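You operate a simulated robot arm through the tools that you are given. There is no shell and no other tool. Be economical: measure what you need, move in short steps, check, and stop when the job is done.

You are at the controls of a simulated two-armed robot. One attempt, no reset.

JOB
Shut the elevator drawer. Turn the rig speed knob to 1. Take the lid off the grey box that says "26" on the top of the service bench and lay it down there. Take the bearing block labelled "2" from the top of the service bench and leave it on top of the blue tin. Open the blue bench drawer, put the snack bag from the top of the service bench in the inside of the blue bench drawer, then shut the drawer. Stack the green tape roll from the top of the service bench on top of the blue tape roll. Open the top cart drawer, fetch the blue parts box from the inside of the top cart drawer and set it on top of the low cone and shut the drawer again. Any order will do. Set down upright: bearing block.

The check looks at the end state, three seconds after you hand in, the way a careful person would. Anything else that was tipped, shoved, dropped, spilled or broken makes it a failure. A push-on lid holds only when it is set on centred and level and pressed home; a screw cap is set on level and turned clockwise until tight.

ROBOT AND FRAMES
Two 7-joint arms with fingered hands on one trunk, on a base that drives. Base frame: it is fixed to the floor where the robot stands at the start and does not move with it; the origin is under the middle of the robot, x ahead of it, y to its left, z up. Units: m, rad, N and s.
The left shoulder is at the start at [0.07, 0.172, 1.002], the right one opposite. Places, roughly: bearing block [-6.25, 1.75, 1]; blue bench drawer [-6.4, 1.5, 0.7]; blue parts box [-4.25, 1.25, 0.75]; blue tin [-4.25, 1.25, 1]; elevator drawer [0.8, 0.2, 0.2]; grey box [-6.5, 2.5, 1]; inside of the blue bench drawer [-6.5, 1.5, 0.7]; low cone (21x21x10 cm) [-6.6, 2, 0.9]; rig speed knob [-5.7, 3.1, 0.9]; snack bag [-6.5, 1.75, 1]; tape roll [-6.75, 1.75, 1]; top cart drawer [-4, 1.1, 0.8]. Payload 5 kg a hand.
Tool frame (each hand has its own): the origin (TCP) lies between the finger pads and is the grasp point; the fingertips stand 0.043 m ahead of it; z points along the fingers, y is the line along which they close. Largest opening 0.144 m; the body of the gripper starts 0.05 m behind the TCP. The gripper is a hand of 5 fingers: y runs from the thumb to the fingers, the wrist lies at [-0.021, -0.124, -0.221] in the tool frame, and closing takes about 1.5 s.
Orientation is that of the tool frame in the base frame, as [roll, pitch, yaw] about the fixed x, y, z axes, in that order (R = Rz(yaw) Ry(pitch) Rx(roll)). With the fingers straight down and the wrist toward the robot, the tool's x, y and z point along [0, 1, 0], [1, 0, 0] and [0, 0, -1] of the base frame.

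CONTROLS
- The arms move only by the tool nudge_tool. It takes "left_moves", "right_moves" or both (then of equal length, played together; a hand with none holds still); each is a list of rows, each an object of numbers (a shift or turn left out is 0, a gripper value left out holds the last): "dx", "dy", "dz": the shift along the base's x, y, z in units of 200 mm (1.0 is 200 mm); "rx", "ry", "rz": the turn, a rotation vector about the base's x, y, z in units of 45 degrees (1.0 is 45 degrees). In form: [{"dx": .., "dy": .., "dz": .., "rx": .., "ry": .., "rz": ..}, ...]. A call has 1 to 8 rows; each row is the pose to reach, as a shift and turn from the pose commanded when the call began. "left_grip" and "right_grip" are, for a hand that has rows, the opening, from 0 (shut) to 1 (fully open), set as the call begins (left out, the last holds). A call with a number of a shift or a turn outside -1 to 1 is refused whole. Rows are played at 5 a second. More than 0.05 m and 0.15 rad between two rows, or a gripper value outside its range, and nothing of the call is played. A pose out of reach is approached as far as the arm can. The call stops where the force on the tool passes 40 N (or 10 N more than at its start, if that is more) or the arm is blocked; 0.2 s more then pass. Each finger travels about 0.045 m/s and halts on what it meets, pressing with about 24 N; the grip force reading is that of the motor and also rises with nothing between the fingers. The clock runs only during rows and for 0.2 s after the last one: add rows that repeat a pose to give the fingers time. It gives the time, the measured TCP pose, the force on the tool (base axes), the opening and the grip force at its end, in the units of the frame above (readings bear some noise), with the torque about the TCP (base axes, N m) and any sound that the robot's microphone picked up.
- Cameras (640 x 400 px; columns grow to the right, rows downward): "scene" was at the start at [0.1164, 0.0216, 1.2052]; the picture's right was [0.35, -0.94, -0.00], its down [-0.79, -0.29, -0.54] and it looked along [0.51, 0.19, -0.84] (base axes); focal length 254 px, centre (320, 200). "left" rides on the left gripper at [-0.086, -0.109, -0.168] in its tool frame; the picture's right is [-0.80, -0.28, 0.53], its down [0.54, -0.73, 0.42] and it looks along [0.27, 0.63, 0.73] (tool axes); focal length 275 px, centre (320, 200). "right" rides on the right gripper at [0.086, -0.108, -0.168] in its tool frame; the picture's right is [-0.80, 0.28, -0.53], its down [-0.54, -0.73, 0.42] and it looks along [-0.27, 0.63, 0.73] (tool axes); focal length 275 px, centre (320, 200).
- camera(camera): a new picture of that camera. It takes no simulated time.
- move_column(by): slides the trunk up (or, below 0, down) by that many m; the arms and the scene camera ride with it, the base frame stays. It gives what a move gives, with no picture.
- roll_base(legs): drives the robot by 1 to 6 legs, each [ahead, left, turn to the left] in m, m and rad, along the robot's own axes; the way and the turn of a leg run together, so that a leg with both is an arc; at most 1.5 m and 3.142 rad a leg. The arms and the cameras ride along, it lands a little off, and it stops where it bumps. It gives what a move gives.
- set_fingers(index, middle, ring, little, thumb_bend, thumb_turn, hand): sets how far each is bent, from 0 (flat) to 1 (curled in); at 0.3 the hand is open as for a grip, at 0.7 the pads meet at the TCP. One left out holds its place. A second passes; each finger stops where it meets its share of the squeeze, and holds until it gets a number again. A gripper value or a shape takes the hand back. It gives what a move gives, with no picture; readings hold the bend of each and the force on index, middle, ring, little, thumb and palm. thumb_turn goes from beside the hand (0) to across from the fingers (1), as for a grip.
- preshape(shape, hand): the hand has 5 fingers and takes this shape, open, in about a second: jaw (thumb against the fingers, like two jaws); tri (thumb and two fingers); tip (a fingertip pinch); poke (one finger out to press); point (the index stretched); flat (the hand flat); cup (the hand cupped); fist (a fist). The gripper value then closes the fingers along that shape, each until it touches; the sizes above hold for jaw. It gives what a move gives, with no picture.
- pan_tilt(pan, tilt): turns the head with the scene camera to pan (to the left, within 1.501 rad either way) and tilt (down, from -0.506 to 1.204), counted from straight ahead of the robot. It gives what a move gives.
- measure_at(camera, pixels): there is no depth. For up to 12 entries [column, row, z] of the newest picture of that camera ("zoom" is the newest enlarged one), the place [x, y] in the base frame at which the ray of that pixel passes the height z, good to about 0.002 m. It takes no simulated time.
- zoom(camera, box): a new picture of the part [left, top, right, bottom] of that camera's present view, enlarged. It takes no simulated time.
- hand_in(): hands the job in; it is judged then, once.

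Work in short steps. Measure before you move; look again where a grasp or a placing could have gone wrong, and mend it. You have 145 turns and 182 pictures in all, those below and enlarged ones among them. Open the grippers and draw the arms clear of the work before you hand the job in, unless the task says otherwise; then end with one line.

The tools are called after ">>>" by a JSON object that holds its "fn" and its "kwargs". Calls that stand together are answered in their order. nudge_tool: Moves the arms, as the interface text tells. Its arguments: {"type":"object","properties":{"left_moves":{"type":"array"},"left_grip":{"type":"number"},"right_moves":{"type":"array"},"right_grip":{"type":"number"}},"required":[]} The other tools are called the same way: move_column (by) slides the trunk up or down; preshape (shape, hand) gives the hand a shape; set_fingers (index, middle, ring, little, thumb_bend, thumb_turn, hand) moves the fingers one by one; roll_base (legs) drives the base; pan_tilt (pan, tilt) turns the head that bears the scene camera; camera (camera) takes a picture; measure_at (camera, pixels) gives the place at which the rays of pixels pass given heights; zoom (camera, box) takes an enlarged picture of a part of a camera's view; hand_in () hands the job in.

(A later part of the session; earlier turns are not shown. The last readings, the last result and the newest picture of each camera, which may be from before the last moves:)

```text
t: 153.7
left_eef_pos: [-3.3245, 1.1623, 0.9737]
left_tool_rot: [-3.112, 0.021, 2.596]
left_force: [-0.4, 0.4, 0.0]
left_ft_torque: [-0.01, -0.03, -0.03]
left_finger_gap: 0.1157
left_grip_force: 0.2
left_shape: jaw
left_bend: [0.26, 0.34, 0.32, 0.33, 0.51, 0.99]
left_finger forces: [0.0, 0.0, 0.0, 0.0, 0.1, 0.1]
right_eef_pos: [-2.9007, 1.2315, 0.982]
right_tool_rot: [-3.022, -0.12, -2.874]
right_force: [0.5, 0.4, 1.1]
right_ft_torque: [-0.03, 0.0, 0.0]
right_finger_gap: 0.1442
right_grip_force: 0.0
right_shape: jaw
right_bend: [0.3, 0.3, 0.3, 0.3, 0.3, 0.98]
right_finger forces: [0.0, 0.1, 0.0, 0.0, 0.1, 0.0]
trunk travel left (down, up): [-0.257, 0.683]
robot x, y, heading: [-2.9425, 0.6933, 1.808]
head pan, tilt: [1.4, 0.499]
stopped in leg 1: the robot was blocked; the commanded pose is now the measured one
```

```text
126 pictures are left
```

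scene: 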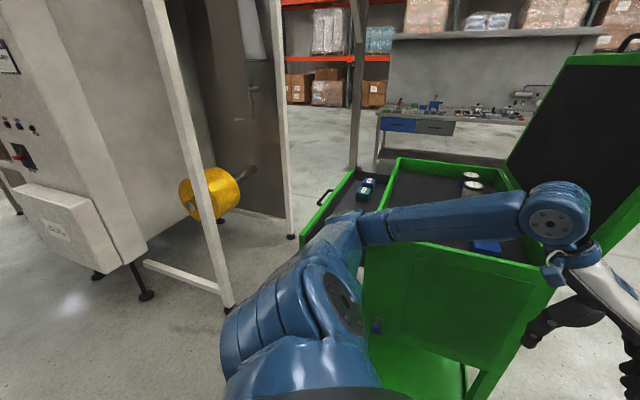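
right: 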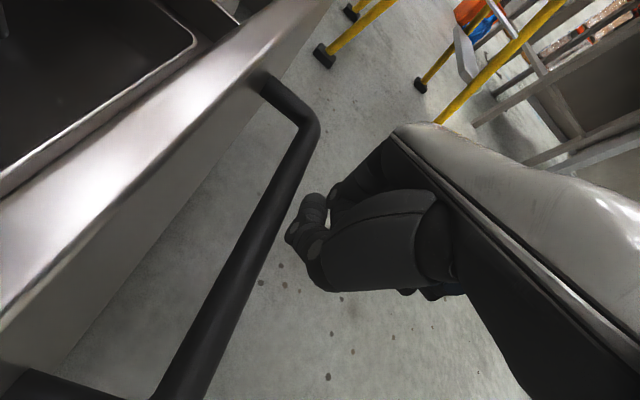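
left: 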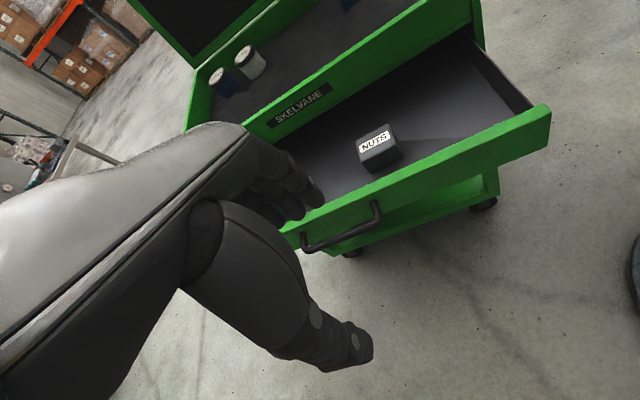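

Now the right arm should be clear of the stairs. I raise the trunk again from here.

>>> {"fn": "move_column", "kwargs": {"by": 0.35}}

>>> {"fn": "pan_tilt", "kwargs": {"pan": -1.2, "tilt": 0.5}}

>>> {"fn": "camera", "kwargs": {"camera": "scene"}}

```text
t: 155.5
left_eef_pos: [-3.3315, 1.1565, 1.1305]
left_tool_rot: [-3.121, 0.022, 2.6]
left_force: [-0.4, -2.4, 1.4]
left_ft_torque: [0.3, -0.08, 0.05]
left_finger_gap: 0.1152
left_grip_force: 0.1
left_shape: jaw
left_bend: [0.26, 0.34, 0.32, 0.33, 0.51, 0.99]
left_finger forces: [0.1, 0.1, 0.0, 0.0, 0.1, 0.1]
right_eef_pos: [-2.9136, 1.1896, 1.0734]
right_tool_rot: [-2.872, -0.137, -2.865]
right_force: [-1.5, -2.4, 4.0]
right_ft_torque: [0.3, -0.12, -0.03]
right_finger_gap: 0.1441
right_grip_force: 0.1
right_shape: jaw
right_bend: [0.3, 0.3, 0.3, 0.3, 0.3, 0.98]
right_finger forces: [0.0, 0.0, 0.0, 0.0, 0.1, 0.1]
trunk travel left (down, up): [-0.406, 0.534]
robot x, y, heading: [-2.9453, 0.6924, 1.818]
head pan, tilt: [1.4, 0.499]
stopped: the arm was blocked; the commanded pose is now the measured one
```

```text
t: 157.9
left_eef_pos: [-3.3283, 1.1622, 1.1223]
left_tool_rot: [-3.112, 0.021, 2.602]
left_force: [-1.2, -0.2, 0.1]
left_ft_torque: [0.01, 0.0, 0.01]
left_finger_gap: 0.1153
left_grip_force: 0.2
left_shape: jaw
left_bend: [0.26, 0.34, 0.32, 0.33, 0.51, 0.99]
left_finger forces: [0.0, 0.0, 0.0, 0.0, 0.2, 0.0]
right_eef_pos: [-2.9095, 1.1958, 1.066]
right_tool_rot: [-2.865, -0.14, -2.865]
right_force: [0.2, -1.2, -0.4]
right_ft_torque: [0.01, -0.04, 0.02]
right_finger_gap: 0.1443
right_grip_force: 0.0
right_shape: jaw
right_bend: [0.3, 0.3, 0.3, 0.3, 0.3, 0.98]
right_finger forces: [0.0, 0.1, 0.0, 0.1, 0.1, 0.0]
trunk travel left (down, up): [-0.406, 0.534]
robot x, y, heading: [-2.9438, 0.6923, 1.816]
head pan, tilt: [-1.201, 0.499]
```

```text
125 pictures are left
```

scene: 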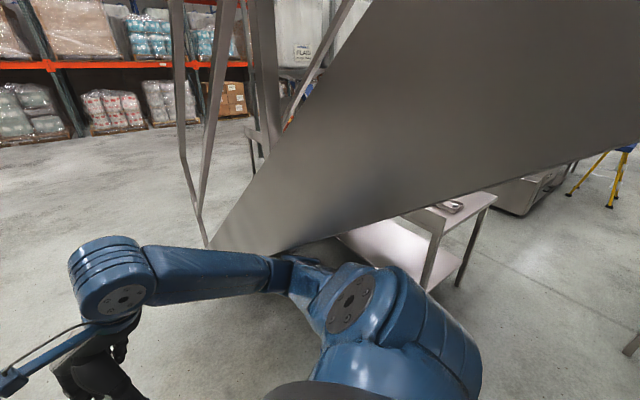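

The stair stringer plate is right beside the right arm (x≈-2.6). I back down, turn to face -x (narrow hands, above the cart), raise the trunk fully over the lid height, and slide sideways past the cart.

>>> {"fn": "roll_base", "kwargs": {"legs": [[-0.29, 0.073, 0], [0, 0, 0.65], [0, 0, 0.65]]}}

>>> {"fn": "move_column", "kwargs": {"by": 0.4}}

>>> {"fn": "move_column", "kwargs": {"by": 0.13}}

>>> {"fn": "pan_tilt", "kwargs": {"pan": -0.9, "tilt": 0.8}}

>>> {"fn": "camera", "kwargs": {"camera": "scene"}}

```text
t: 163.4
left_eef_pos: [-3.5018, 0.1522, 1.1226]
left_tool_rot: [-3.115, 0.023, -2.388]
left_force: [1.1, -0.4, -0.4]
left_ft_torque: [0.02, -0.02, -0.01]
left_finger_gap: 0.1149
left_grip_force: 0.1
left_shape: jaw
left_bend: [0.26, 0.34, 0.32, 0.33, 0.51, 0.99]
left_finger forces: [0.0, 0.1, 0.0, 0.0, 0.0, 0.0]
right_eef_pos: [-3.4189, 0.5664, 1.0651]
right_tool_rot: [-2.865, -0.14, -1.57]
right_force: [0.3, -0.9, 0.1]
right_ft_torque: [0.01, 0.01, 0.0]
right_finger_gap: 0.1436
right_grip_force: 0.1
right_shape: jaw
right_bend: [0.3, 0.3, 0.3, 0.3, 0.3, 0.98]
right_finger forces: [0.0, 0.0, 0.0, 0.0, 0.0, 0.0]
trunk travel left (down, up): [-0.406, 0.534]
robot x, y, heading: [-2.9458, 0.3966, 3.105]
head pan, tilt: [-1.201, 0.499]
```

```text
t: 167.2
left_eef_pos: [-3.5021, 0.1535, 1.5235]
left_tool_rot: [-3.113, 0.022, -2.387]
left_force: [-0.3, 0.4, 0.4]
left_ft_torque: [0.01, -0.02, 0.02]
left_finger_gap: 0.1151
left_grip_force: 0.0
left_shape: jaw
left_bend: [0.26, 0.34, 0.32, 0.33, 0.51, 0.99]
left_finger forces: [0.0, 0.0, 0.0, 0.0, 0.1, 0.0]
right_eef_pos: [-3.4205, 0.5654, 1.4646]
right_tool_rot: [-2.865, -0.141, -1.571]
right_force: [-0.1, 0.3, -0.7]
right_ft_torque: [0.02, 0.01, 0.02]
right_finger_gap: 0.1441
right_grip_force: 0.1
right_shape: jaw
right_bend: [0.3, 0.3, 0.3, 0.3, 0.3, 0.98]
right_finger forces: [0.0, 0.0, 0.1, 0.1, 0.0, 0.1]
trunk travel left (down, up): [-0.806, 0.134]
robot x, y, heading: [-2.9484, 0.3955, 3.106]
head pan, tilt: [-1.201, 0.499]
```

```text
t: 168.8
left_eef_pos: [-3.5181, 0.1529, 1.6464]
left_tool_rot: [-3.107, 0.03, -2.386]
left_force: [0.2, 0.0, 0.0]
left_ft_torque: [-0.04, -0.01, 0.02]
left_finger_gap: 0.1152
left_grip_force: 0.0
left_shape: jaw
left_bend: [0.26, 0.34, 0.32, 0.33, 0.51, 0.99]
left_finger forces: [0.0, 0.0, 0.0, 0.0, 0.0, 0.0]
right_eef_pos: [-3.4354, 0.5675, 1.5911]
right_tool_rot: [-2.853, -0.141, -1.571]
right_force: [-0.7, 0.8, 0.1]
right_ft_torque: [-0.02, -0.04, 0.0]
right_finger_gap: 0.144
right_grip_force: 0.1
right_shape: jaw
right_bend: [0.3, 0.3, 0.3, 0.3, 0.3, 0.98]
right_finger forces: [0.0, 0.0, 0.0, 0.1, 0.0, 0.0]
trunk travel left (down, up): [-0.936, 0.004]
robot x, y, heading: [-2.9468, 0.3999, 3.113]
head pan, tilt: [-1.201, 0.499]
```

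```text
t: 169.6
left_eef_pos: [-3.518, 0.1518, 1.647]
left_tool_rot: [-3.107, 0.03, -2.385]
left_force: [0.3, -0.1, 0.1]
left_ft_torque: [-0.03, -0.02, 0.03]
left_finger_gap: 0.115
left_grip_force: 0.0
left_shape: jaw
left_bend: [0.26, 0.34, 0.32, 0.33, 0.51, 0.99]
left_finger forces: [0.0, 0.0, 0.0, 0.0, 0.0, 0.0]
right_eef_pos: [-3.4351, 0.5658, 1.5899]
right_tool_rot: [-2.855, -0.142, -1.572]
right_force: [0.6, -0.1, 0.5]
right_ft_torque: [0.04, -0.02, 0.02]
right_finger_gap: 0.1438
right_grip_force: 0.1
right_shape: jaw
right_bend: [0.3, 0.3, 0.3, 0.3, 0.3, 0.98]
right_finger forces: [0.0, 0.1, 0.0, 0.0, 0.0, 0.0]
trunk travel left (down, up): [-0.936, 0.004]
robot x, y, heading: [-2.9445, 0.3958, 3.112]
head pan, tilt: [-0.901, 0.799]
```

```text
124 pictures are left
```

scene: 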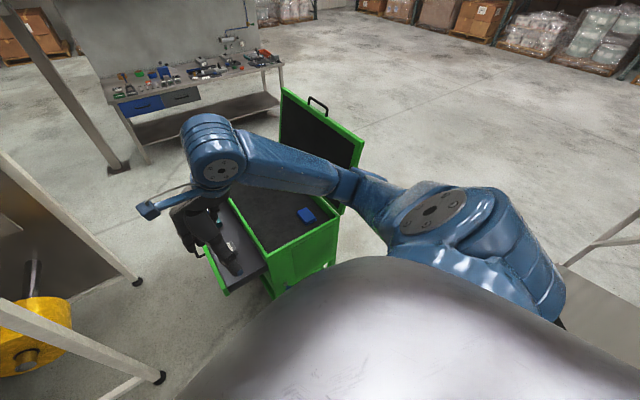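

View confirms a gap beside the cart end. I slide right along the cart in steps.

>>> {"fn": "roll_base", "kwargs": {"legs": [[0.05, -0.6, 0], [0.05, -0.7, 0], [0, -0.7, 0]]}}

>>> {"fn": "camera", "kwargs": {"camera": "scene"}}

```text
t: 179.9
left_eef_pos: [-3.5302, 2.1539, 1.6526]
left_tool_rot: [-3.115, 0.022, -2.396]
left_force: [0.6, 0.4, 0.4]
left_ft_torque: [0.04, -0.01, 0.01]
left_finger_gap: 0.115
left_grip_force: 0.0
left_shape: jaw
left_bend: [0.26, 0.34, 0.32, 0.33, 0.51, 0.99]
left_finger forces: [0.0, 0.0, 0.1, 0.1, 0.0, 0.1]
right_eef_pos: [-3.4438, 2.5646, 1.5963]
right_tool_rot: [-2.865, -0.14, -1.581]
right_force: [0.1, 0.8, -0.4]
right_ft_torque: [0.04, 0.01, -0.01]
right_finger_gap: 0.1439
right_grip_force: 0.0
right_shape: jaw
right_bend: [0.3, 0.3, 0.3, 0.3, 0.3, 0.98]
right_finger forces: [0.1, 0.1, 0.0, 0.0, 0.0, 0.0]
trunk travel left (down, up): [-0.936, 0.004]
robot x, y, heading: [-2.9709, 2.3903, 3.101]
head pan, tilt: [-0.901, 0.799]
```

```text
123 pictures are left
```

scene: 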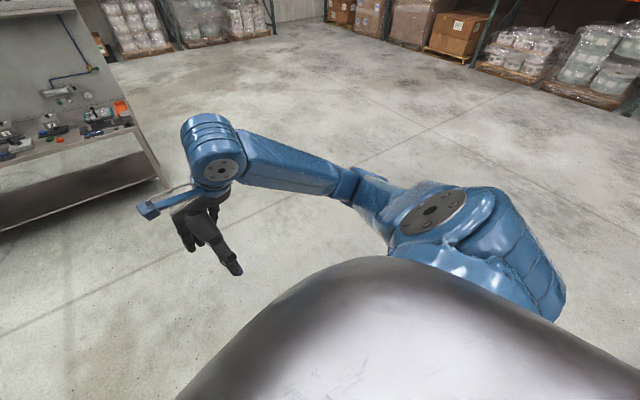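

Clear of the cart. I drive on toward the service-bench side, turn around to face the cart's far end, and slide down beside it.

>>> {"fn": "roll_base", "kwargs": {"legs": [[1.0, 0, 0], [0.95, 0, 0], [0, 0, 1.6], [0, 0, 1.55], [0, -0.6, 0], [0, -0.55, 0]]}}

>>> {"fn": "move_column", "kwargs": {"by": -0.4}}

>>> {"fn": "pan_tilt", "kwargs": {"pan": -0.3, "tilt": 0.8}}

>>> {"fn": "camera", "kwargs": {"camera": "scene"}}

```text
t: 203.1
left_eef_pos: [-4.3693, 1.5661, 1.6516]
left_tool_rot: [-3.115, 0.022, 0.786]
left_force: [1.0, 0.7, -0.4]
left_ft_torque: [-0.02, 0.02, 0.01]
left_finger_gap: 0.1154
left_grip_force: 0.1
left_shape: jaw
left_bend: [0.26, 0.34, 0.32, 0.33, 0.51, 0.99]
left_finger forces: [0.0, 0.1, 0.0, 0.1, 0.0, 0.1]
right_eef_pos: [-4.4375, 1.1512, 1.5963]
right_tool_rot: [-2.866, -0.14, 1.603]
right_force: [-0.2, 0.7, 0.0]
right_ft_torque: [-0.07, -0.01, -0.02]
right_finger_gap: 0.144
right_grip_force: 0.0
right_shape: jaw
right_bend: [0.3, 0.3, 0.3, 0.3, 0.3, 0.98]
right_finger forces: [0.0, 0.0, 0.1, 0.0, 0.0, 0.0]
trunk travel left (down, up): [-0.936, 0.004]
robot x, y, heading: [-4.9156, 1.3041, -0.002]
head pan, tilt: [-0.901, 0.799]
```

```text
t: 206.9
left_eef_pos: [-4.368, 1.5632, 1.2533]
left_tool_rot: [-3.114, 0.022, 0.786]
left_force: [0.9, 0.0, 0.1]
left_ft_torque: [0.0, -0.03, -0.05]
left_finger_gap: 0.115
left_grip_force: 0.0
left_shape: jaw
left_bend: [0.26, 0.34, 0.32, 0.33, 0.51, 0.99]
left_finger forces: [0.1, 0.0, 0.0, 0.1, 0.1, 0.0]
right_eef_pos: [-4.4384, 1.1489, 1.1949]
right_tool_rot: [-2.865, -0.14, 1.603]
right_force: [0.4, -0.1, -0.4]
right_ft_torque: [0.01, 0.02, -0.01]
right_finger_gap: 0.1441
right_grip_force: 0.0
right_shape: jaw
right_bend: [0.3, 0.3, 0.3, 0.3, 0.3, 0.98]
right_finger forces: [0.0, 0.1, 0.0, 0.0, 0.0, 0.0]
trunk travel left (down, up): [-0.536, 0.404]
robot x, y, heading: [-4.9164, 1.3056, -0.003]
head pan, tilt: [-0.901, 0.799]
```

```text
t: 207.9
left_eef_pos: [-4.3694, 1.5628, 1.2528]
left_tool_rot: [-3.113, 0.024, 0.787]
left_force: [-1.0, 0.4, 1.0]
left_ft_torque: [0.04, 0.01, -0.01]
left_finger_gap: 0.1152
left_grip_force: 0.1
left_shape: jaw
left_bend: [0.26, 0.34, 0.32, 0.33, 0.51, 0.99]
left_finger forces: [0.1, 0.1, 0.0, 0.1, 0.1, 0.1]
right_eef_pos: [-4.4386, 1.1483, 1.1952]
right_tool_rot: [-2.865, -0.142, 1.603]
right_force: [-0.2, 0.6, 0.0]
right_ft_torque: [0.0, 0.02, -0.02]
right_finger_gap: 0.1441
right_grip_force: 0.0
right_shape: jaw
right_bend: [0.3, 0.3, 0.3, 0.3, 0.3, 0.98]
right_finger forces: [0.1, 0.0, 0.0, 0.0, 0.1, 0.0]
trunk travel left (down, up): [-0.536, 0.404]
robot x, y, heading: [-4.9161, 1.3067, -0.002]
head pan, tilt: [-0.3, 0.799]
```

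```text
122 pictures are left
```

scene: 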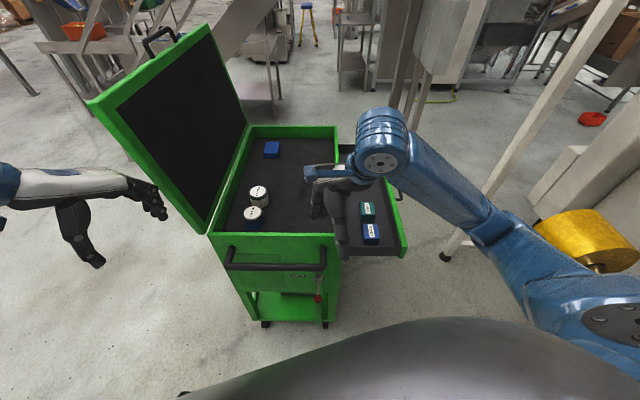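

Excellent view: the blue box is at (371,232). I zoom and measure it, using both scene and right cameras.

>>> {"fn": "zoom", "kwargs": {"camera": "scene", "box": [330, 180, 430, 270]}}

>>> {"fn": "camera", "kwargs": {"camera": "right"}}

```text
4.44 times, centred on (380, 225) of scene
```

zoom: 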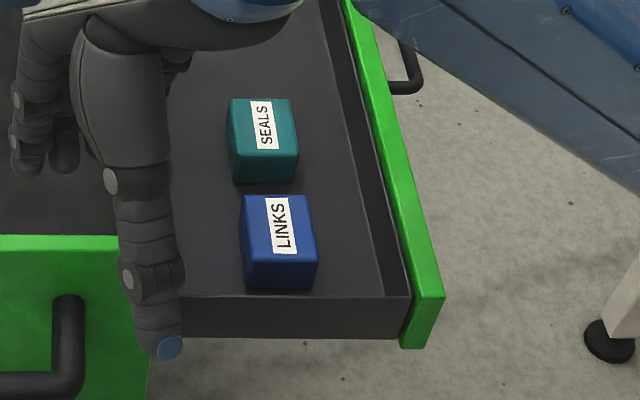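

```text
120 pictures are left
```

right: 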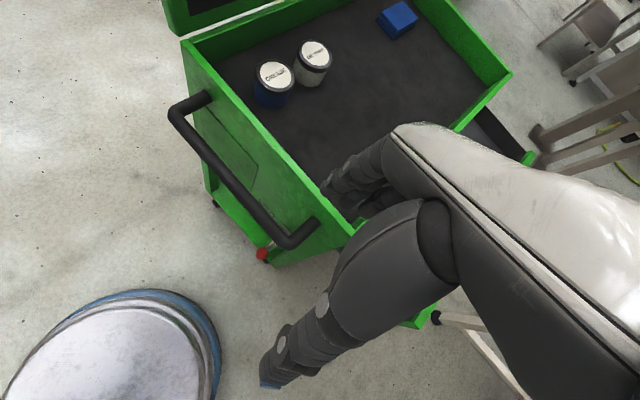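

>>> {"fn": "measure_at", "kwargs": {"camera": "zoom", "pixels": [[243, 195, 0.86], [306, 195, 0.86], [317, 258, 0.86], [248, 258, 0.86], [250, 287, 0.82], [312, 289, 0.82], [248, 258, 0.84], [317, 258, 0.84], [435, 295, 0.89], [265, 150, 0.86]]}}

>>> {"fn": "measure_at", "kwargs": {"camera": "right", "pixels": [[275, 76, 0.95], [275, 76, 0.98], [314, 54, 0.95], [185, 45, 0.95], [350, 235, 0.95], [510, 75, 0.95], [310, 220, 0.85]]}}

```text
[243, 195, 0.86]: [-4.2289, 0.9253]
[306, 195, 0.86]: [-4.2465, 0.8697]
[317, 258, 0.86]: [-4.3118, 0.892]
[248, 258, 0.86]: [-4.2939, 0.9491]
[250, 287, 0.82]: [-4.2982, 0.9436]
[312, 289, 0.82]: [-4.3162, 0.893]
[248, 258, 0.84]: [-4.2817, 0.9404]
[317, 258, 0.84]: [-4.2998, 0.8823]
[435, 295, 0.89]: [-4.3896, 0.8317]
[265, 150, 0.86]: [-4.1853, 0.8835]
```

```text
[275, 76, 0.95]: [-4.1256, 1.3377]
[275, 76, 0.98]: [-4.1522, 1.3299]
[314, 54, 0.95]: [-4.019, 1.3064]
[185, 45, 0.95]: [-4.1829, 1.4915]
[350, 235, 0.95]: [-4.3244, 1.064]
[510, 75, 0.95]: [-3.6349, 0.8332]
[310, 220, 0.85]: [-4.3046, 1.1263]
```

Box LINKS: centre (-4.27,0.906), ~0.07 along the drawer × 0.058, top z≈0.86, with SEALS close by on the +x side, so I'll close along the drawer's slide direction (0.297,0.955). I re-stand at about (-5.07,0.9) with heading 0.4 so the right hand can yaw that way.

>>> {"fn": "roll_base", "kwargs": {"legs": [[-0.15, 0, 0], [0, -0.4, 0], [0, 0, 0.4]]}}

>>> {"fn": "nudge_tool", "kwargs": {"right_moves": [{"rz": 0.19}, {"rz": 0.38, "dx": 0.1}, {"rz": 0.57, "dx": 0.25}, {"rz": 0.76, "dx": 0.4}, {"rz": 0.95, "dx": 0.55}, {"rz": 1.0, "dx": 0.7}], "right_grip": 0.75}}

>>> {"fn": "camera", "kwargs": {"camera": "scene"}}

```text
t: 212.6
left_eef_pos: [-4.6645, 1.3546, 1.253]
left_tool_rot: [-3.116, 0.022, 1.186]
left_force: [0.3, 0.4, 0.3]
left_ft_torque: [0.03, 0.0, 0.03]
left_finger_gap: 0.115
left_grip_force: 0.0
left_shape: jaw
left_bend: [0.26, 0.34, 0.32, 0.33, 0.51, 0.99]
left_finger forces: [0.0, 0.1, 0.0, 0.0, 0.0, 0.0]
right_eef_pos: [-4.5667, 0.945, 1.1954]
right_tool_rot: [-2.864, -0.142, 2.003]
right_force: [0.1, 0.1, -0.5]
right_ft_torque: [-0.02, 0.02, -0.01]
right_finger_gap: 0.1442
right_grip_force: 0.1
right_shape: jaw
right_bend: [0.3, 0.3, 0.3, 0.3, 0.3, 0.98]
right_finger forces: [0.1, 0.1, 0.1, 0.0, 0.1, 0.0]
trunk travel left (down, up): [-0.536, 0.404]
robot x, y, heading: [-5.071, 0.9067, 0.394]
head pan, tilt: [-0.3, 0.799]
```

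```text
t: 213.9
left_eef_pos: [-4.6636, 1.3561, 1.2521]
left_tool_rot: [-3.115, 0.023, 1.186]
left_force: [-0.4, 0.5, 0.7]
left_ft_torque: [-0.02, 0.04, -0.01]
left_finger_gap: 0.1152
left_grip_force: 0.1
left_shape: jaw
left_bend: [0.26, 0.34, 0.32, 0.33, 0.51, 0.99]
left_finger forces: [0.1, 0.0, 0.0, 0.1, 0.1, 0.0]
right_eef_pos: [-4.4254, 0.9457, 1.195]
right_tool_rot: [-2.865, -0.142, 2.789]
right_force: [0.4, 0.7, 0.0]
right_ft_torque: [0.01, 0.04, -0.01]
right_finger_gap: 0.1082
right_grip_force: 0.1
right_shape: jaw
right_bend: [0.26, 0.36, 0.33, 0.34, 0.56, 0.99]
right_finger forces: [0.0, 0.0, 0.0, 0.0, 0.0, 0.0]
trunk travel left (down, up): [-0.536, 0.404]
robot x, y, heading: [-5.0698, 0.9048, 0.4]
head pan, tilt: [-0.3, 0.799]
```

```text
119 pictures are left
```

scene: 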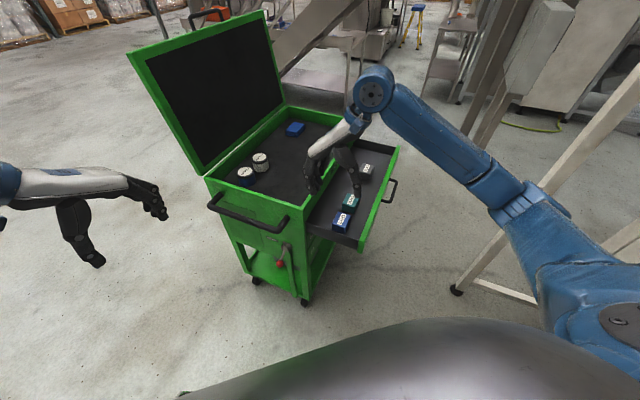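

Right hand's closing axis is now along the slide direction. I level it, go above the box at z≈1.0 and look.

>>> {"fn": "nudge_tool", "kwargs": {"right_moves": [{"rx": 0.09, "ry": -0.096, "dx": 0.2, "dy": -0.05, "dz": -0.1}, {"rx": 0.18, "ry": -0.192, "dx": 0.4, "dy": -0.1, "dz": -0.2}, {"rx": 0.27, "ry": -0.288, "dx": 0.6, "dy": -0.15, "dz": -0.35}, {"rx": 0.27, "ry": -0.288, "dx": 0.72, "dy": -0.18, "dz": -0.55}, {"rx": 0.27, "ry": -0.288, "dx": 0.777, "dy": -0.2, "dz": -0.75}]}}

>>> {"fn": "zoom", "kwargs": {"camera": "scene", "box": [270, 100, 430, 260]}}

>>> {"fn": "camera", "kwargs": {"camera": "right"}}

```text
refused: row 3 steps farther than a row can; nothing moved
```

```text
2.50 times, centred on (350, 180) of scene
```

zoom: 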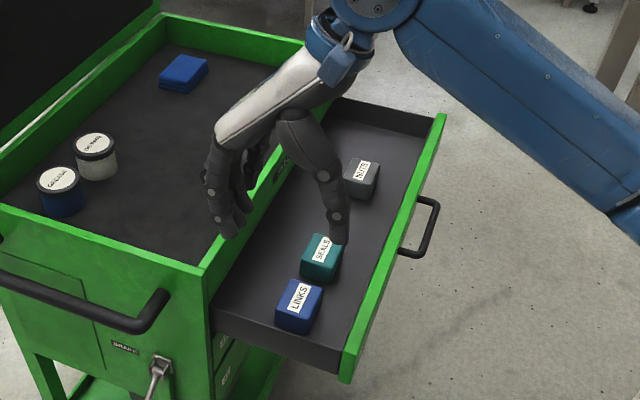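

```text
117 pictures are left
```

right: 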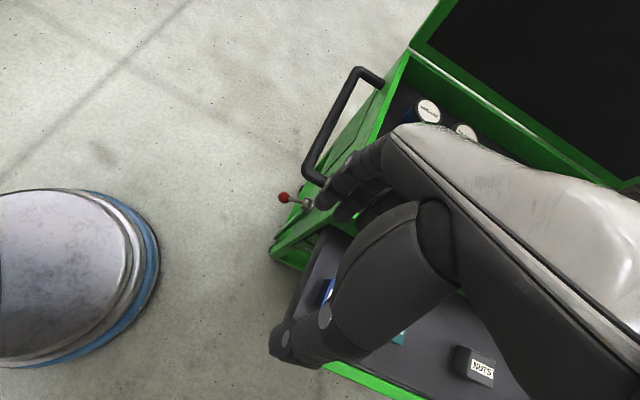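

A step was too long; I resend with shorter rows.

>>> {"fn": "nudge_tool", "kwargs": {"right_moves": [{"rx": 0.09, "ry": -0.096, "dx": 0.16, "dy": -0.05, "dz": -0.1}, {"rx": 0.18, "ry": -0.192, "dx": 0.32, "dy": -0.1, "dz": -0.2}, {"rx": 0.27, "ry": -0.288, "dx": 0.48, "dy": -0.13, "dz": -0.35}, {"rx": 0.27, "ry": -0.288, "dx": 0.62, "dy": -0.16, "dz": -0.5}, {"rx": 0.27, "ry": -0.288, "dx": 0.72, "dy": -0.18, "dz": -0.62}, {"rx": 0.27, "ry": -0.288, "dx": 0.777, "dy": -0.2, "dz": -0.75}]}}

>>> {"fn": "zoom", "kwargs": {"camera": "scene", "box": [290, 140, 430, 260]}}

>>> {"fn": "camera", "kwargs": {"camera": "right"}}

```text
t: 215.3
left_eef_pos: [-4.6637, 1.3551, 1.253]
left_tool_rot: [-3.113, 0.023, 1.186]
left_force: [-0.2, 0.3, 0.0]
left_ft_torque: [0.02, -0.01, 0.0]
left_finger_gap: 0.1152
left_grip_force: 0.3
left_shape: jaw
left_bend: [0.26, 0.34, 0.32, 0.33, 0.51, 0.99]
left_finger forces: [0.0, 0.0, 0.1, 0.0, 0.0, 0.1]
right_eef_pos: [-4.2702, 0.9052, 1.0453]
right_tool_rot: [3.141, 0.005, 2.808]
right_force: [0.0, 0.6, 0.4]
right_ft_torque: [0.02, 0.07, 0.0]
right_finger_gap: 0.1082
right_grip_force: 0.0
right_shape: jaw
right_bend: [0.26, 0.36, 0.33, 0.34, 0.56, 0.99]
right_finger forces: [0.0, 0.0, 0.1, 0.0, 0.1, 0.0]
trunk travel left (down, up): [-0.536, 0.404]
robot x, y, heading: [-5.0692, 0.9042, 0.403]
head pan, tilt: [-0.3, 0.799]
```

```text
3.33 times, centred on (360, 200) of scene
```

zoom: 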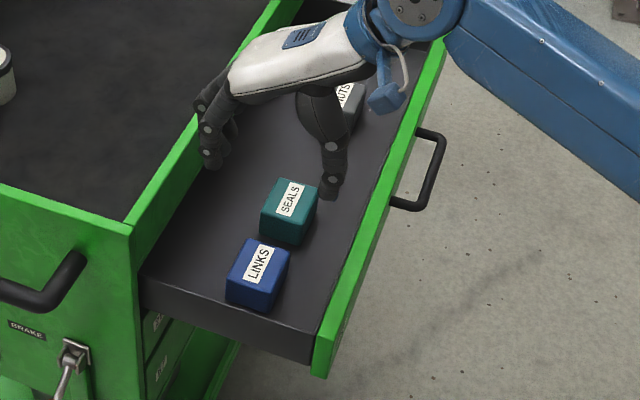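

```text
115 pictures are left
```

right: 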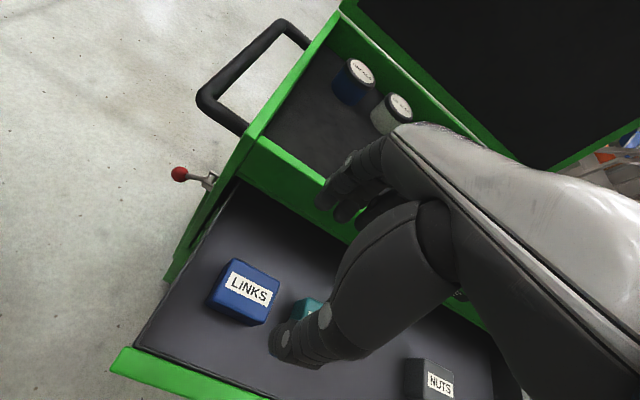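

I re-measure the box and fingertip positions from this picture.

>>> {"fn": "measure_at", "kwargs": {"camera": "zoom", "pixels": [[241, 238, 0.86], [290, 252, 0.86], [275, 293, 0.86], [227, 278, 0.86], [228, 300, 0.82], [271, 313, 0.82], [333, 185, 1.0], [210, 165, 1.0], [260, 265, 0.86]]}}

>>> {"fn": "measure_at", "kwargs": {"camera": "right", "pixels": [[228, 260, 0.86], [281, 281, 0.86], [263, 324, 0.86], [210, 303, 0.84], [248, 290, 0.86], [248, 290, 0.84]]}}

```text
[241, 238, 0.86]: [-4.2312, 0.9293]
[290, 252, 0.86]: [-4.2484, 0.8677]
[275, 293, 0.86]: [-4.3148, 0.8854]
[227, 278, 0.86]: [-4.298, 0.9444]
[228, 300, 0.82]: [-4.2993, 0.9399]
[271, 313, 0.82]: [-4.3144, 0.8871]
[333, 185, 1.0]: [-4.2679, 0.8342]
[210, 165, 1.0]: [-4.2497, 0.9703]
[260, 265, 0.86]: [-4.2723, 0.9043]
```

```text
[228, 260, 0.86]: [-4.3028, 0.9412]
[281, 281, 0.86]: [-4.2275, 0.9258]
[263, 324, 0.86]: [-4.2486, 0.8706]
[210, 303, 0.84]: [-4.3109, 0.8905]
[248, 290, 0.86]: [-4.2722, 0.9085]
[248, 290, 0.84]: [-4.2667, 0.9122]
```

Box centre is confirmed at (-4.272,0.906). I descend to TCP z≈0.872, a few mm away from SEALS, then close.

>>> {"fn": "nudge_tool", "kwargs": {"right_moves": [{"dx": -0.03, "dz": -0.2}, {"dx": -0.03, "dz": -0.4}, {"dx": -0.03, "dz": -0.6}, {"dx": -0.03, "dz": -0.75}, {"dx": -0.03, "dz": -0.86}]}}

>>> {"fn": "zoom", "kwargs": {"camera": "scene", "box": [300, 150, 420, 250]}}

```text
t: 216.6
left_eef_pos: [-4.6635, 1.3547, 1.2525]
left_tool_rot: [-3.114, 0.022, 1.186]
left_force: [-0.3, 0.1, -0.6]
left_ft_torque: [0.01, 0.02, 0.01]
left_finger_gap: 0.1153
left_grip_force: 0.1
left_shape: jaw
left_bend: [0.26, 0.34, 0.32, 0.33, 0.51, 0.99]
left_finger forces: [0.1, 0.0, 0.0, 0.0, 0.0, 0.0]
right_eef_pos: [-4.2769, 0.906, 0.8729]
right_tool_rot: [-3.14, 0.001, 2.808]
right_force: [0.3, 0.1, 0.6]
right_ft_torque: [-0.02, 0.03, -0.01]
right_finger_gap: 0.1082
right_grip_force: 0.1
right_shape: jaw
right_bend: [0.26, 0.36, 0.33, 0.34, 0.56, 0.99]
right_finger forces: [0.0, 0.1, 0.0, 0.0, 0.0, 0.1]
trunk travel left (down, up): [-0.536, 0.404]
robot x, y, heading: [-5.0687, 0.9019, 0.396]
head pan, tilt: [-0.3, 0.799]
```

```text
4.00 times, centred on (360, 200) of scene
```

zoom: 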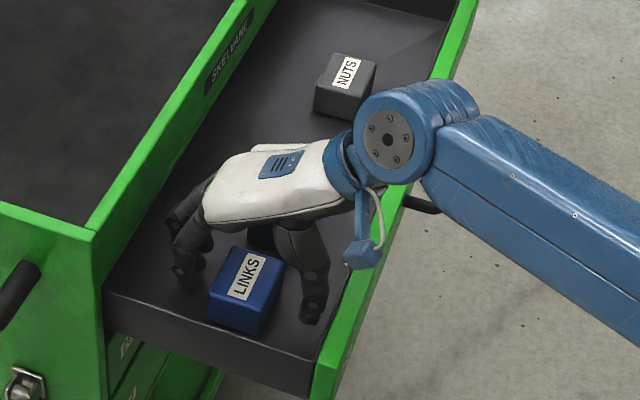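

Straddling the box well. I close the grip and lift.

>>> {"fn": "nudge_tool", "kwargs": {"right_moves": [{"dz": 0}, {"dz": 0}, {"dz": 0}, {"dz": 0}, {"dz": 0}, {"dz": 0}, {"dz": 0}, {"dz": 0}], "right_grip": 0}}

>>> {"fn": "nudge_tool", "kwargs": {"right_moves": [{"dz": 0.1}, {"dz": 0.25}, {"dz": 0.45}, {"dz": 0.65}, {"dz": 0.85}, {"dz": 1.0}]}}

>>> {"fn": "zoom", "kwargs": {"camera": "scene", "box": [280, 110, 440, 250]}}

```text
t: 218.3
left_eef_pos: [-4.6645, 1.3551, 1.2528]
left_tool_rot: [-3.115, 0.022, 1.185]
left_force: [-0.8, -0.4, 0.3]
left_ft_torque: [0.02, 0.01, 0.0]
left_finger_gap: 0.1152
left_grip_force: 0.1
left_shape: jaw
left_bend: [0.26, 0.34, 0.32, 0.33, 0.51, 0.99]
left_finger forces: [0.0, 0.1, 0.0, 0.0, 0.1, 0.0]
right_eef_pos: [-4.277, 0.9064, 0.8728]
right_tool_rot: [3.141, 0.002, 2.809]
right_force: [0.1, 0.1, -0.1]
right_ft_torque: [0.02, 0.0, 0.0]
right_finger_gap: 0.0546
right_grip_force: 24.3
right_shape: jaw
right_bend: [0.74, 0.5, 0.48, 0.48, 0.73, 1.0]
right_finger forces: [12.1, 6.5, 2.7, 0.0, 21.1, 0.0]
trunk travel left (down, up): [-0.536, 0.404]
robot x, y, heading: [-5.0659, 0.9037, 0.397]
head pan, tilt: [-0.3, 0.799]
```

```text
t: 219.8
left_eef_pos: [-4.6642, 1.3552, 1.2523]
left_tool_rot: [-3.112, 0.023, 1.185]
left_force: [0.9, 0.7, -0.6]
left_ft_torque: [-0.03, -0.02, 0.01]
left_finger_gap: 0.1148
left_grip_force: 0.0
left_shape: jaw
left_bend: [0.26, 0.34, 0.32, 0.33, 0.51, 0.99]
left_finger forces: [0.0, 0.1, 0.1, 0.0, 0.0, 0.0]
right_eef_pos: [-4.2773, 0.9052, 1.0733]
right_tool_rot: [-3.14, 0.001, 2.808]
right_force: [-0.9, 0.1, -2.2]
right_ft_torque: [0.06, -0.01, 0.02]
right_finger_gap: 0.0545
right_grip_force: 24.0
right_shape: jaw
right_bend: [0.74, 0.5, 0.48, 0.48, 0.73, 1.0]
right_finger forces: [12.0, 6.4, 2.6, 0.0, 21.1, 0.0]
trunk travel left (down, up): [-0.536, 0.404]
robot x, y, heading: [-5.0702, 0.9042, 0.401]
head pan, tilt: [-0.3, 0.799]
```

```text
2.86 times, centred on (360, 180) of scene
```

zoom: 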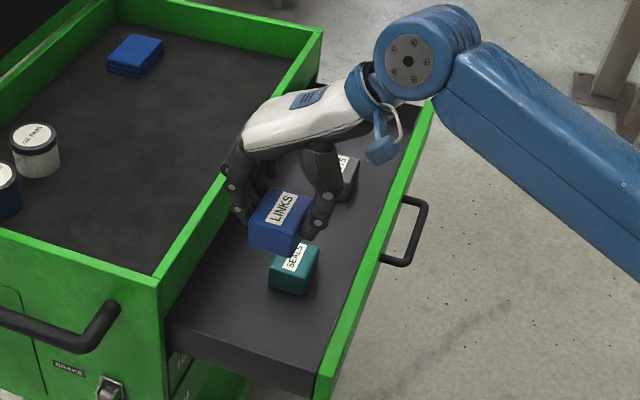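

The box is held. I'll close the drawer later when I return with the bearing block and free hands. I draw the right hand back, and turn toward the service bench.

>>> {"fn": "nudge_tool", "kwargs": {"right_moves": [{"dx": -0.15, "dz": 0.12}, {"dx": -0.3, "dz": 0.24}, {"dx": -0.45, "dz": 0.36}, {"dx": -0.6, "dz": 0.48}, {"dx": -0.75, "dz": 0.6}]}}

>>> {"fn": "roll_base", "kwargs": {"legs": [[-0.1, 0.1, 0], [0, 0, 1.3], [0, 0, 1.3]]}}

>>> {"fn": "pan_tilt", "kwargs": {"pan": -0.4, "tilt": 0.5}}

>>> {"fn": "camera", "kwargs": {"camera": "scene"}}

```text
t: 220.9
left_eef_pos: [-4.667, 1.3557, 1.2536]
left_tool_rot: [-3.115, 0.022, 1.186]
left_force: [-0.6, -0.5, 0.3]
left_ft_torque: [-0.01, 0.0, 0.0]
left_finger_gap: 0.1155
left_grip_force: 0.0
left_shape: jaw
left_bend: [0.26, 0.34, 0.32, 0.33, 0.51, 0.99]
left_finger forces: [0.0, 0.1, 0.0, 0.0, 0.0, 0.0]
right_eef_pos: [-4.4285, 0.9053, 1.1952]
right_tool_rot: [-3.141, 0.003, 2.807]
right_force: [-0.5, -0.4, -1.2]
right_ft_torque: [0.01, -0.03, 0.02]
right_finger_gap: 0.0544
right_grip_force: 24.3
right_shape: jaw
right_bend: [0.74, 0.5, 0.48, 0.49, 0.73, 1.0]
right_finger forces: [12.0, 6.4, 2.7, 0.0, 21.1, 0.1]
trunk travel left (down, up): [-0.536, 0.404]
robot x, y, heading: [-5.0694, 0.9027, 0.401]
head pan, tilt: [-0.3, 0.799]
```

```text
t: 228.8
left_eef_pos: [-5.7757, 0.7657, 1.2528]
left_tool_rot: [-3.114, 0.022, -2.479]
left_force: [1.0, -0.4, -0.1]
left_ft_torque: [0.03, -0.01, 0.0]
left_finger_gap: 0.115
left_grip_force: 0.1
left_shape: jaw
left_bend: [0.26, 0.34, 0.32, 0.33, 0.51, 0.99]
left_finger forces: [0.0, 0.1, 0.0, 0.0, 0.0, 0.1]
right_eef_pos: [-5.7564, 1.2751, 1.1938]
right_tool_rot: [3.141, 0.002, -0.858]
right_force: [-0.4, -0.1, -2.1]
right_ft_torque: [0.01, 0.0, 0.01]
right_finger_gap: 0.0545
right_grip_force: 24.0
right_shape: jaw
right_bend: [0.74, 0.5, 0.48, 0.49, 0.73, 1.0]
right_finger forces: [11.8, 6.3, 2.7, 0.0, 20.9, 0.0]
trunk travel left (down, up): [-0.536, 0.404]
robot x, y, heading: [-5.1958, 0.9579, 3.011]
head pan, tilt: [-0.3, 0.799]
```

```text
t: 229.6
left_eef_pos: [-5.7753, 0.7657, 1.2527]
left_tool_rot: [-3.115, 0.024, -2.479]
left_force: [-0.7, -0.5, 0.1]
left_ft_torque: [0.0, 0.0, -0.01]
left_finger_gap: 0.1148
left_grip_force: 0.0
left_shape: jaw
left_bend: [0.26, 0.34, 0.32, 0.33, 0.51, 0.99]
left_finger forces: [0.0, 0.0, 0.0, 0.1, 0.1, 0.0]
right_eef_pos: [-5.7573, 1.2765, 1.1941]
right_tool_rot: [-3.14, 0.001, -0.857]
right_force: [0.1, 0.7, -1.9]
right_ft_torque: [0.01, 0.02, -0.02]
right_finger_gap: 0.0544
right_grip_force: 23.9
right_shape: jaw
right_bend: [0.74, 0.5, 0.48, 0.49, 0.73, 1.0]
right_finger forces: [11.9, 6.3, 2.7, 0.0, 20.9, 0.0]
trunk travel left (down, up): [-0.536, 0.404]
robot x, y, heading: [-5.198, 0.9576, 3.015]
head pan, tilt: [-0.4, 0.499]
```

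```text
112 pictures are left
```

scene: 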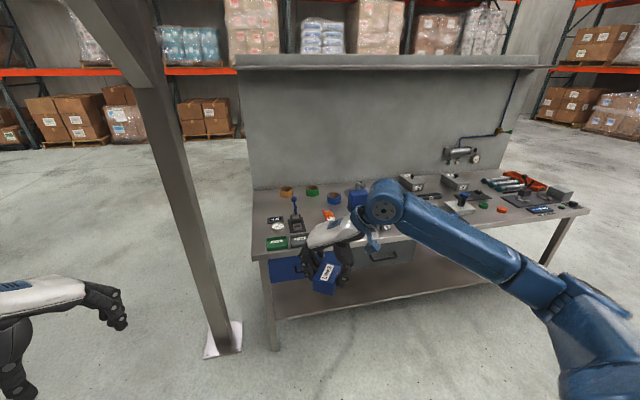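

The service bench is in view. I measure the corners and the post, and zoom on its top.

>>> {"fn": "measure_at", "kwargs": {"camera": "scene", "pixels": [[256, 260, 0.9], [590, 212, 0.9], [252, 188, 0.9], [275, 348, 0.0], [228, 352, 0.0], [545, 262, 0.0], [357, 205, 0.92]]}}

>>> {"fn": "zoom", "kwargs": {"camera": "scene", "box": [240, 130, 600, 300]}}

```text
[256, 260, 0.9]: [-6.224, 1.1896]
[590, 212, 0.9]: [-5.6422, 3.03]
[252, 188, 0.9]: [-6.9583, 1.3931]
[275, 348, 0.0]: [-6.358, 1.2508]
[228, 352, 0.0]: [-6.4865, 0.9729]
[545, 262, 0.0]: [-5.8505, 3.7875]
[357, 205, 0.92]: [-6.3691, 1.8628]
```

```text
1.78 times, centred on (420, 215) of scene
```

zoom: 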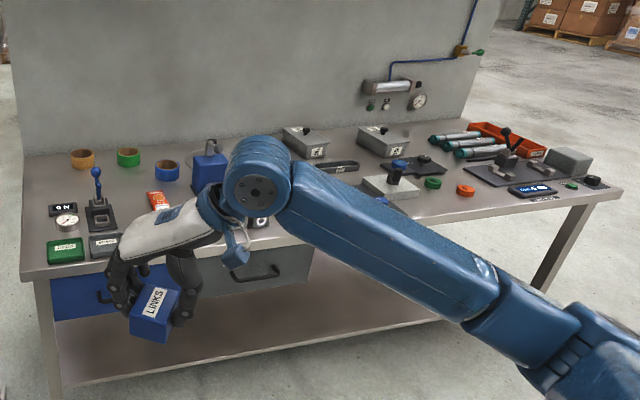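

The bench faces (+0.95,-0.30); its front edge runs (-6.22,1.19)→(-5.64,3.03). I drive in front of its middle, squared up, and look with the right arm moved aside.

>>> {"fn": "roll_base", "kwargs": {"legs": [[0.2, -0.76, 0], [0, 0, -0.17]]}}

>>> {"fn": "move_column", "kwargs": {"by": 0.2}}

>>> {"fn": "pan_tilt", "kwargs": {"pan": 0, "tilt": 0.75}}

>>> {"fn": "camera", "kwargs": {"camera": "scene"}}

```text
t: 234.5
left_eef_pos: [-5.906, 1.6435, 1.253]
left_tool_rot: [-3.115, 0.025, -2.643]
left_force: [-0.3, 0.0, -0.4]
left_ft_torque: [0.04, -0.02, 0.02]
left_finger_gap: 0.1151
left_grip_force: 0.0
left_shape: jaw
left_bend: [0.26, 0.34, 0.32, 0.33, 0.51, 0.99]
left_finger forces: [0.0, 0.0, 0.0, 0.0, 0.0, 0.0]
right_eef_pos: [-5.8045, 2.1422, 1.1938]
right_tool_rot: [-3.141, 0.001, -1.021]
right_force: [0.4, 0.2, -1.3]
right_ft_torque: [-0.01, 0.0, 0.01]
right_finger_gap: 0.0543
right_grip_force: 24.2
right_shape: jaw
right_bend: [0.74, 0.5, 0.48, 0.49, 0.73, 1.0]
right_finger forces: [11.9, 6.3, 2.9, 0.1, 21.1, 0.0]
trunk travel left (down, up): [-0.536, 0.404]
robot x, y, heading: [-5.3056, 1.7377, 2.85]
head pan, tilt: [-0.4, 0.499]
```

```text
t: 236.6
left_eef_pos: [-5.9059, 1.6443, 1.4524]
left_tool_rot: [-3.113, 0.022, -2.642]
left_force: [-1.0, -0.4, -0.1]
left_ft_torque: [-0.03, 0.0, -0.01]
left_finger_gap: 0.1151
left_grip_force: 0.1
left_shape: jaw
left_bend: [0.26, 0.34, 0.32, 0.33, 0.51, 0.99]
left_finger forces: [0.0, 0.0, 0.0, 0.1, 0.0, 0.0]
right_eef_pos: [-5.8045, 2.144, 1.3939]
right_tool_rot: [3.14, 0.002, -1.02]
right_force: [0.0, 1.2, -1.9]
right_ft_torque: [0.0, -0.01, -0.01]
right_finger_gap: 0.0544
right_grip_force: 24.2
right_shape: jaw
right_bend: [0.74, 0.5, 0.48, 0.49, 0.73, 1.0]
right_finger forces: [12.0, 6.3, 2.8, 0.0, 21.2, 0.0]
trunk travel left (down, up): [-0.736, 0.204]
robot x, y, heading: [-5.3057, 1.7373, 2.859]
head pan, tilt: [-0.4, 0.499]
```

```text
t: 237.5
left_eef_pos: [-5.9062, 1.6449, 1.4532]
left_tool_rot: [-3.114, 0.023, -2.641]
left_force: [-0.1, 0.6, -0.1]
left_ft_torque: [-0.02, -0.01, 0.04]
left_finger_gap: 0.1152
left_grip_force: 0.0
left_shape: jaw
left_bend: [0.26, 0.34, 0.32, 0.33, 0.51, 0.99]
left_finger forces: [0.0, 0.0, 0.1, 0.0, 0.1, 0.1]
right_eef_pos: [-5.8044, 2.1439, 1.3928]
right_tool_rot: [-3.141, 0.002, -1.02]
right_force: [0.3, 0.5, -1.6]
right_ft_torque: [-0.01, -0.02, 0.0]
right_finger_gap: 0.0541
right_grip_force: 24.0
right_shape: jaw
right_bend: [0.74, 0.5, 0.48, 0.49, 0.73, 1.0]
right_finger forces: [11.9, 6.3, 2.7, 0.1, 21.1, 0.1]
trunk travel left (down, up): [-0.736, 0.204]
robot x, y, heading: [-5.3055, 1.7378, 2.857]
head pan, tilt: [0.0, 0.75]
```

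```text
110 pictures are left
```

scene: 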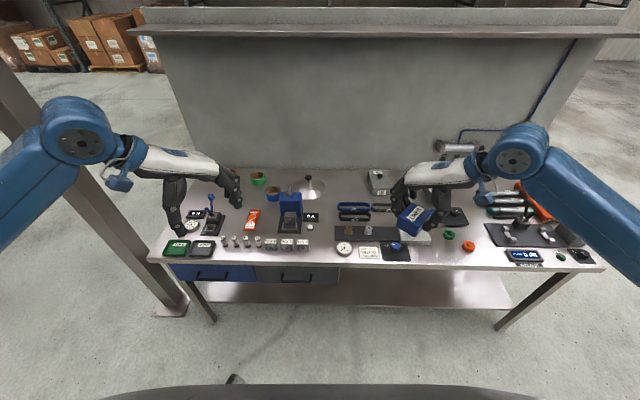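

The bench is squared in view. I zoom on the left and middle of the top.

>>> {"fn": "zoom", "kwargs": {"camera": "scene", "box": [150, 150, 340, 290]}}

>>> {"fn": "zoom", "kwargs": {"camera": "scene", "box": [290, 130, 490, 280]}}

>>> {"fn": "zoom", "kwargs": {"camera": "scene", "box": [430, 150, 620, 290]}}

```text
2.86 times, centred on (245, 220) of scene
```

zoom: 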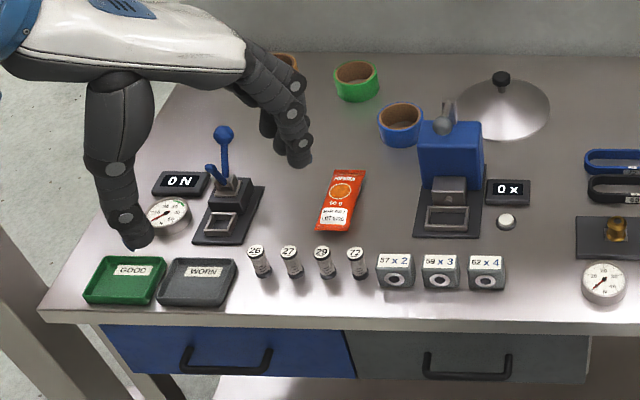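

```text
2.67 times, centred on (390, 205) of scene
```

zoom: 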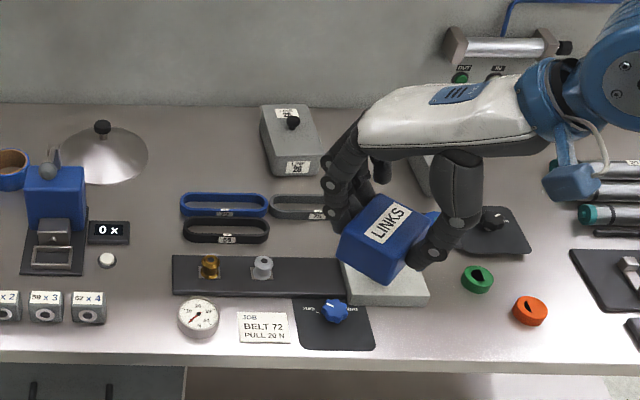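

```text
2.86 times, centred on (525, 220) of scene
```

zoom: 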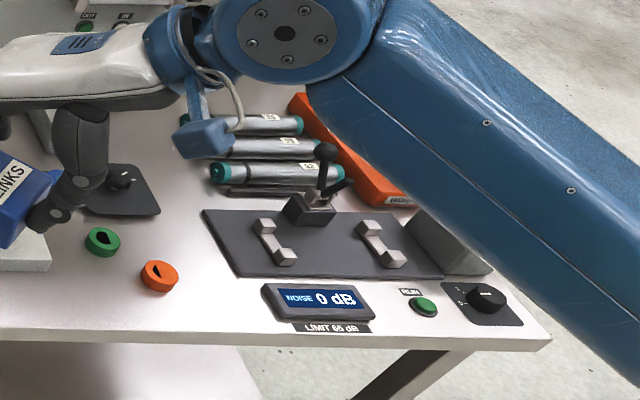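

I zoom closer on the cone, the bearing blocks, the grey boxes and the knob.

>>> {"fn": "zoom", "kwargs": {"camera": "scene", "box": [265, 165, 345, 215]}}

>>> {"fn": "zoom", "kwargs": {"camera": "scene", "box": [220, 225, 320, 265]}}

>>> {"fn": "zoom", "kwargs": {"camera": "scene", "box": [360, 160, 460, 220]}}

>>> {"fn": "zoom", "kwargs": {"camera": "scene", "box": [555, 235, 615, 275]}}

```text
8.00 times, centred on (305, 190) of scene
```

zoom: 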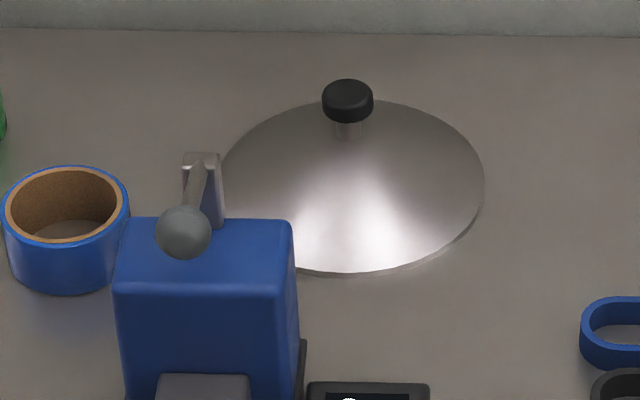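

```text
6.40 times, centred on (270, 245) of scene
```

zoom: 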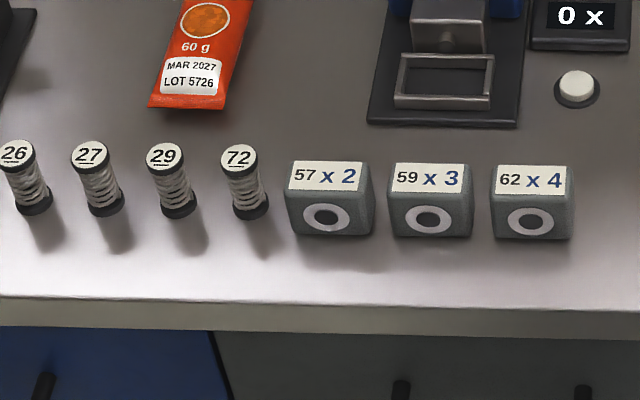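

```text
6.40 times, centred on (410, 190) of scene
```

zoom: 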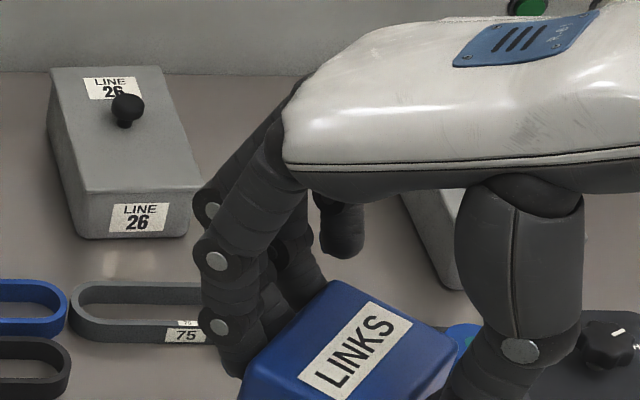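

```text
10.00 times, centred on (585, 255) of scene
```

zoom: 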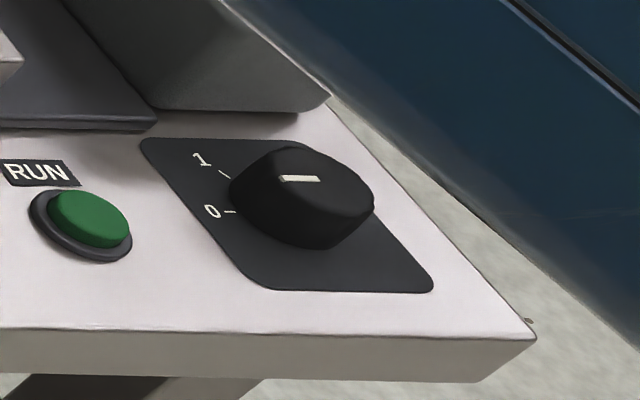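

I measure knob/cone, bench edge and other items from the scene picture, at candidate heights.

>>> {"fn": "camera", "kwargs": {"camera": "scene"}}

>>> {"fn": "measure_at", "kwargs": {"camera": "scene", "pixels": [[308.4, 176, 1.0], [308.4, 176, 0.97], [306, 199, 0.9], [289, 190, 0.9], [325, 190, 0.9], [150, 262, 0.9], [605, 270, 0.9], [589, 252, 0.92], [589, 252, 0.95], [377, 176, 0.98]]}}

>>> {"fn": "camera", "kwargs": {"camera": "left"}}

```text
102 pictures are left
```

scene: 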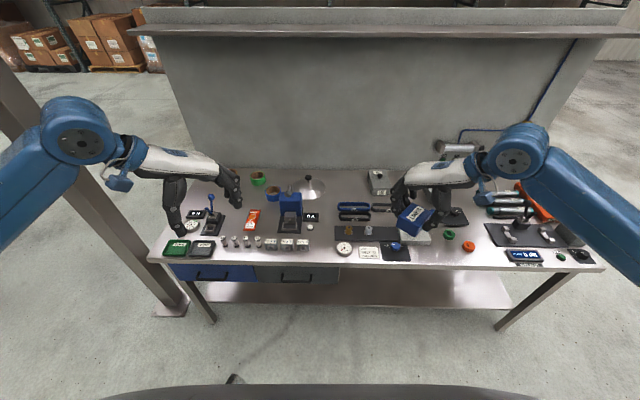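

```text
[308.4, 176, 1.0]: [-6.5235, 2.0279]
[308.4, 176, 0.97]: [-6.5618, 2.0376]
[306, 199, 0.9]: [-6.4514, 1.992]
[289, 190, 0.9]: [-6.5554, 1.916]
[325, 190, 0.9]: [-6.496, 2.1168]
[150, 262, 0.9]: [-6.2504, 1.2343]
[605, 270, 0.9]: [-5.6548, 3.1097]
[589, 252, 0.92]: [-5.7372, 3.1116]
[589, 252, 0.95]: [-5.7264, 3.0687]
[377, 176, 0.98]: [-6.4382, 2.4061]
```

```text
101 pictures are left
```

left: 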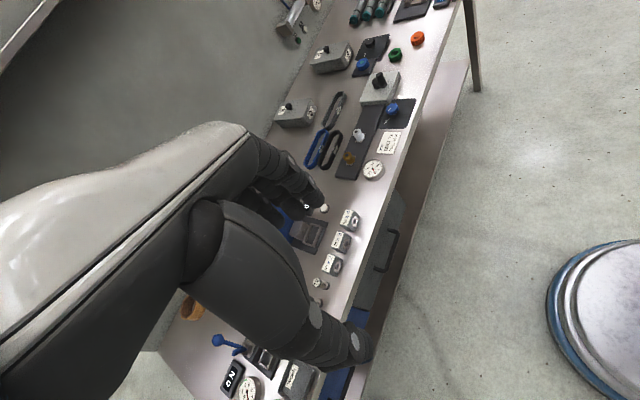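

I triangulate the bench height with the gauge and rings in both pictures.

>>> {"fn": "measure_at", "kwargs": {"camera": "scene", "pixels": [[344, 248, 0.9], [344, 248, 0.87], [469, 246, 0.9], [469, 246, 0.87], [253, 220, 0.9], [289, 245, 0.93]]}}

>>> {"fn": "measure_at", "kwargs": {"camera": "left", "pixels": [[373, 169, 0.9], [373, 169, 0.87], [417, 38, 0.9], [417, 38, 0.87]]}}

```text
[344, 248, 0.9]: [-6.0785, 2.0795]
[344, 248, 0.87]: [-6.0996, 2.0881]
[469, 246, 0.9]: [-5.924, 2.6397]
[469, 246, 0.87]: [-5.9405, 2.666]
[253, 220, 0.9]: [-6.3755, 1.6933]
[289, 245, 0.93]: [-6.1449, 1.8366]
```

```text
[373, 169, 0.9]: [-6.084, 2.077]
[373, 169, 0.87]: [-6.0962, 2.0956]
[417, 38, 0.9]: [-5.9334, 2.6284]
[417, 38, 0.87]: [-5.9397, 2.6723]
```

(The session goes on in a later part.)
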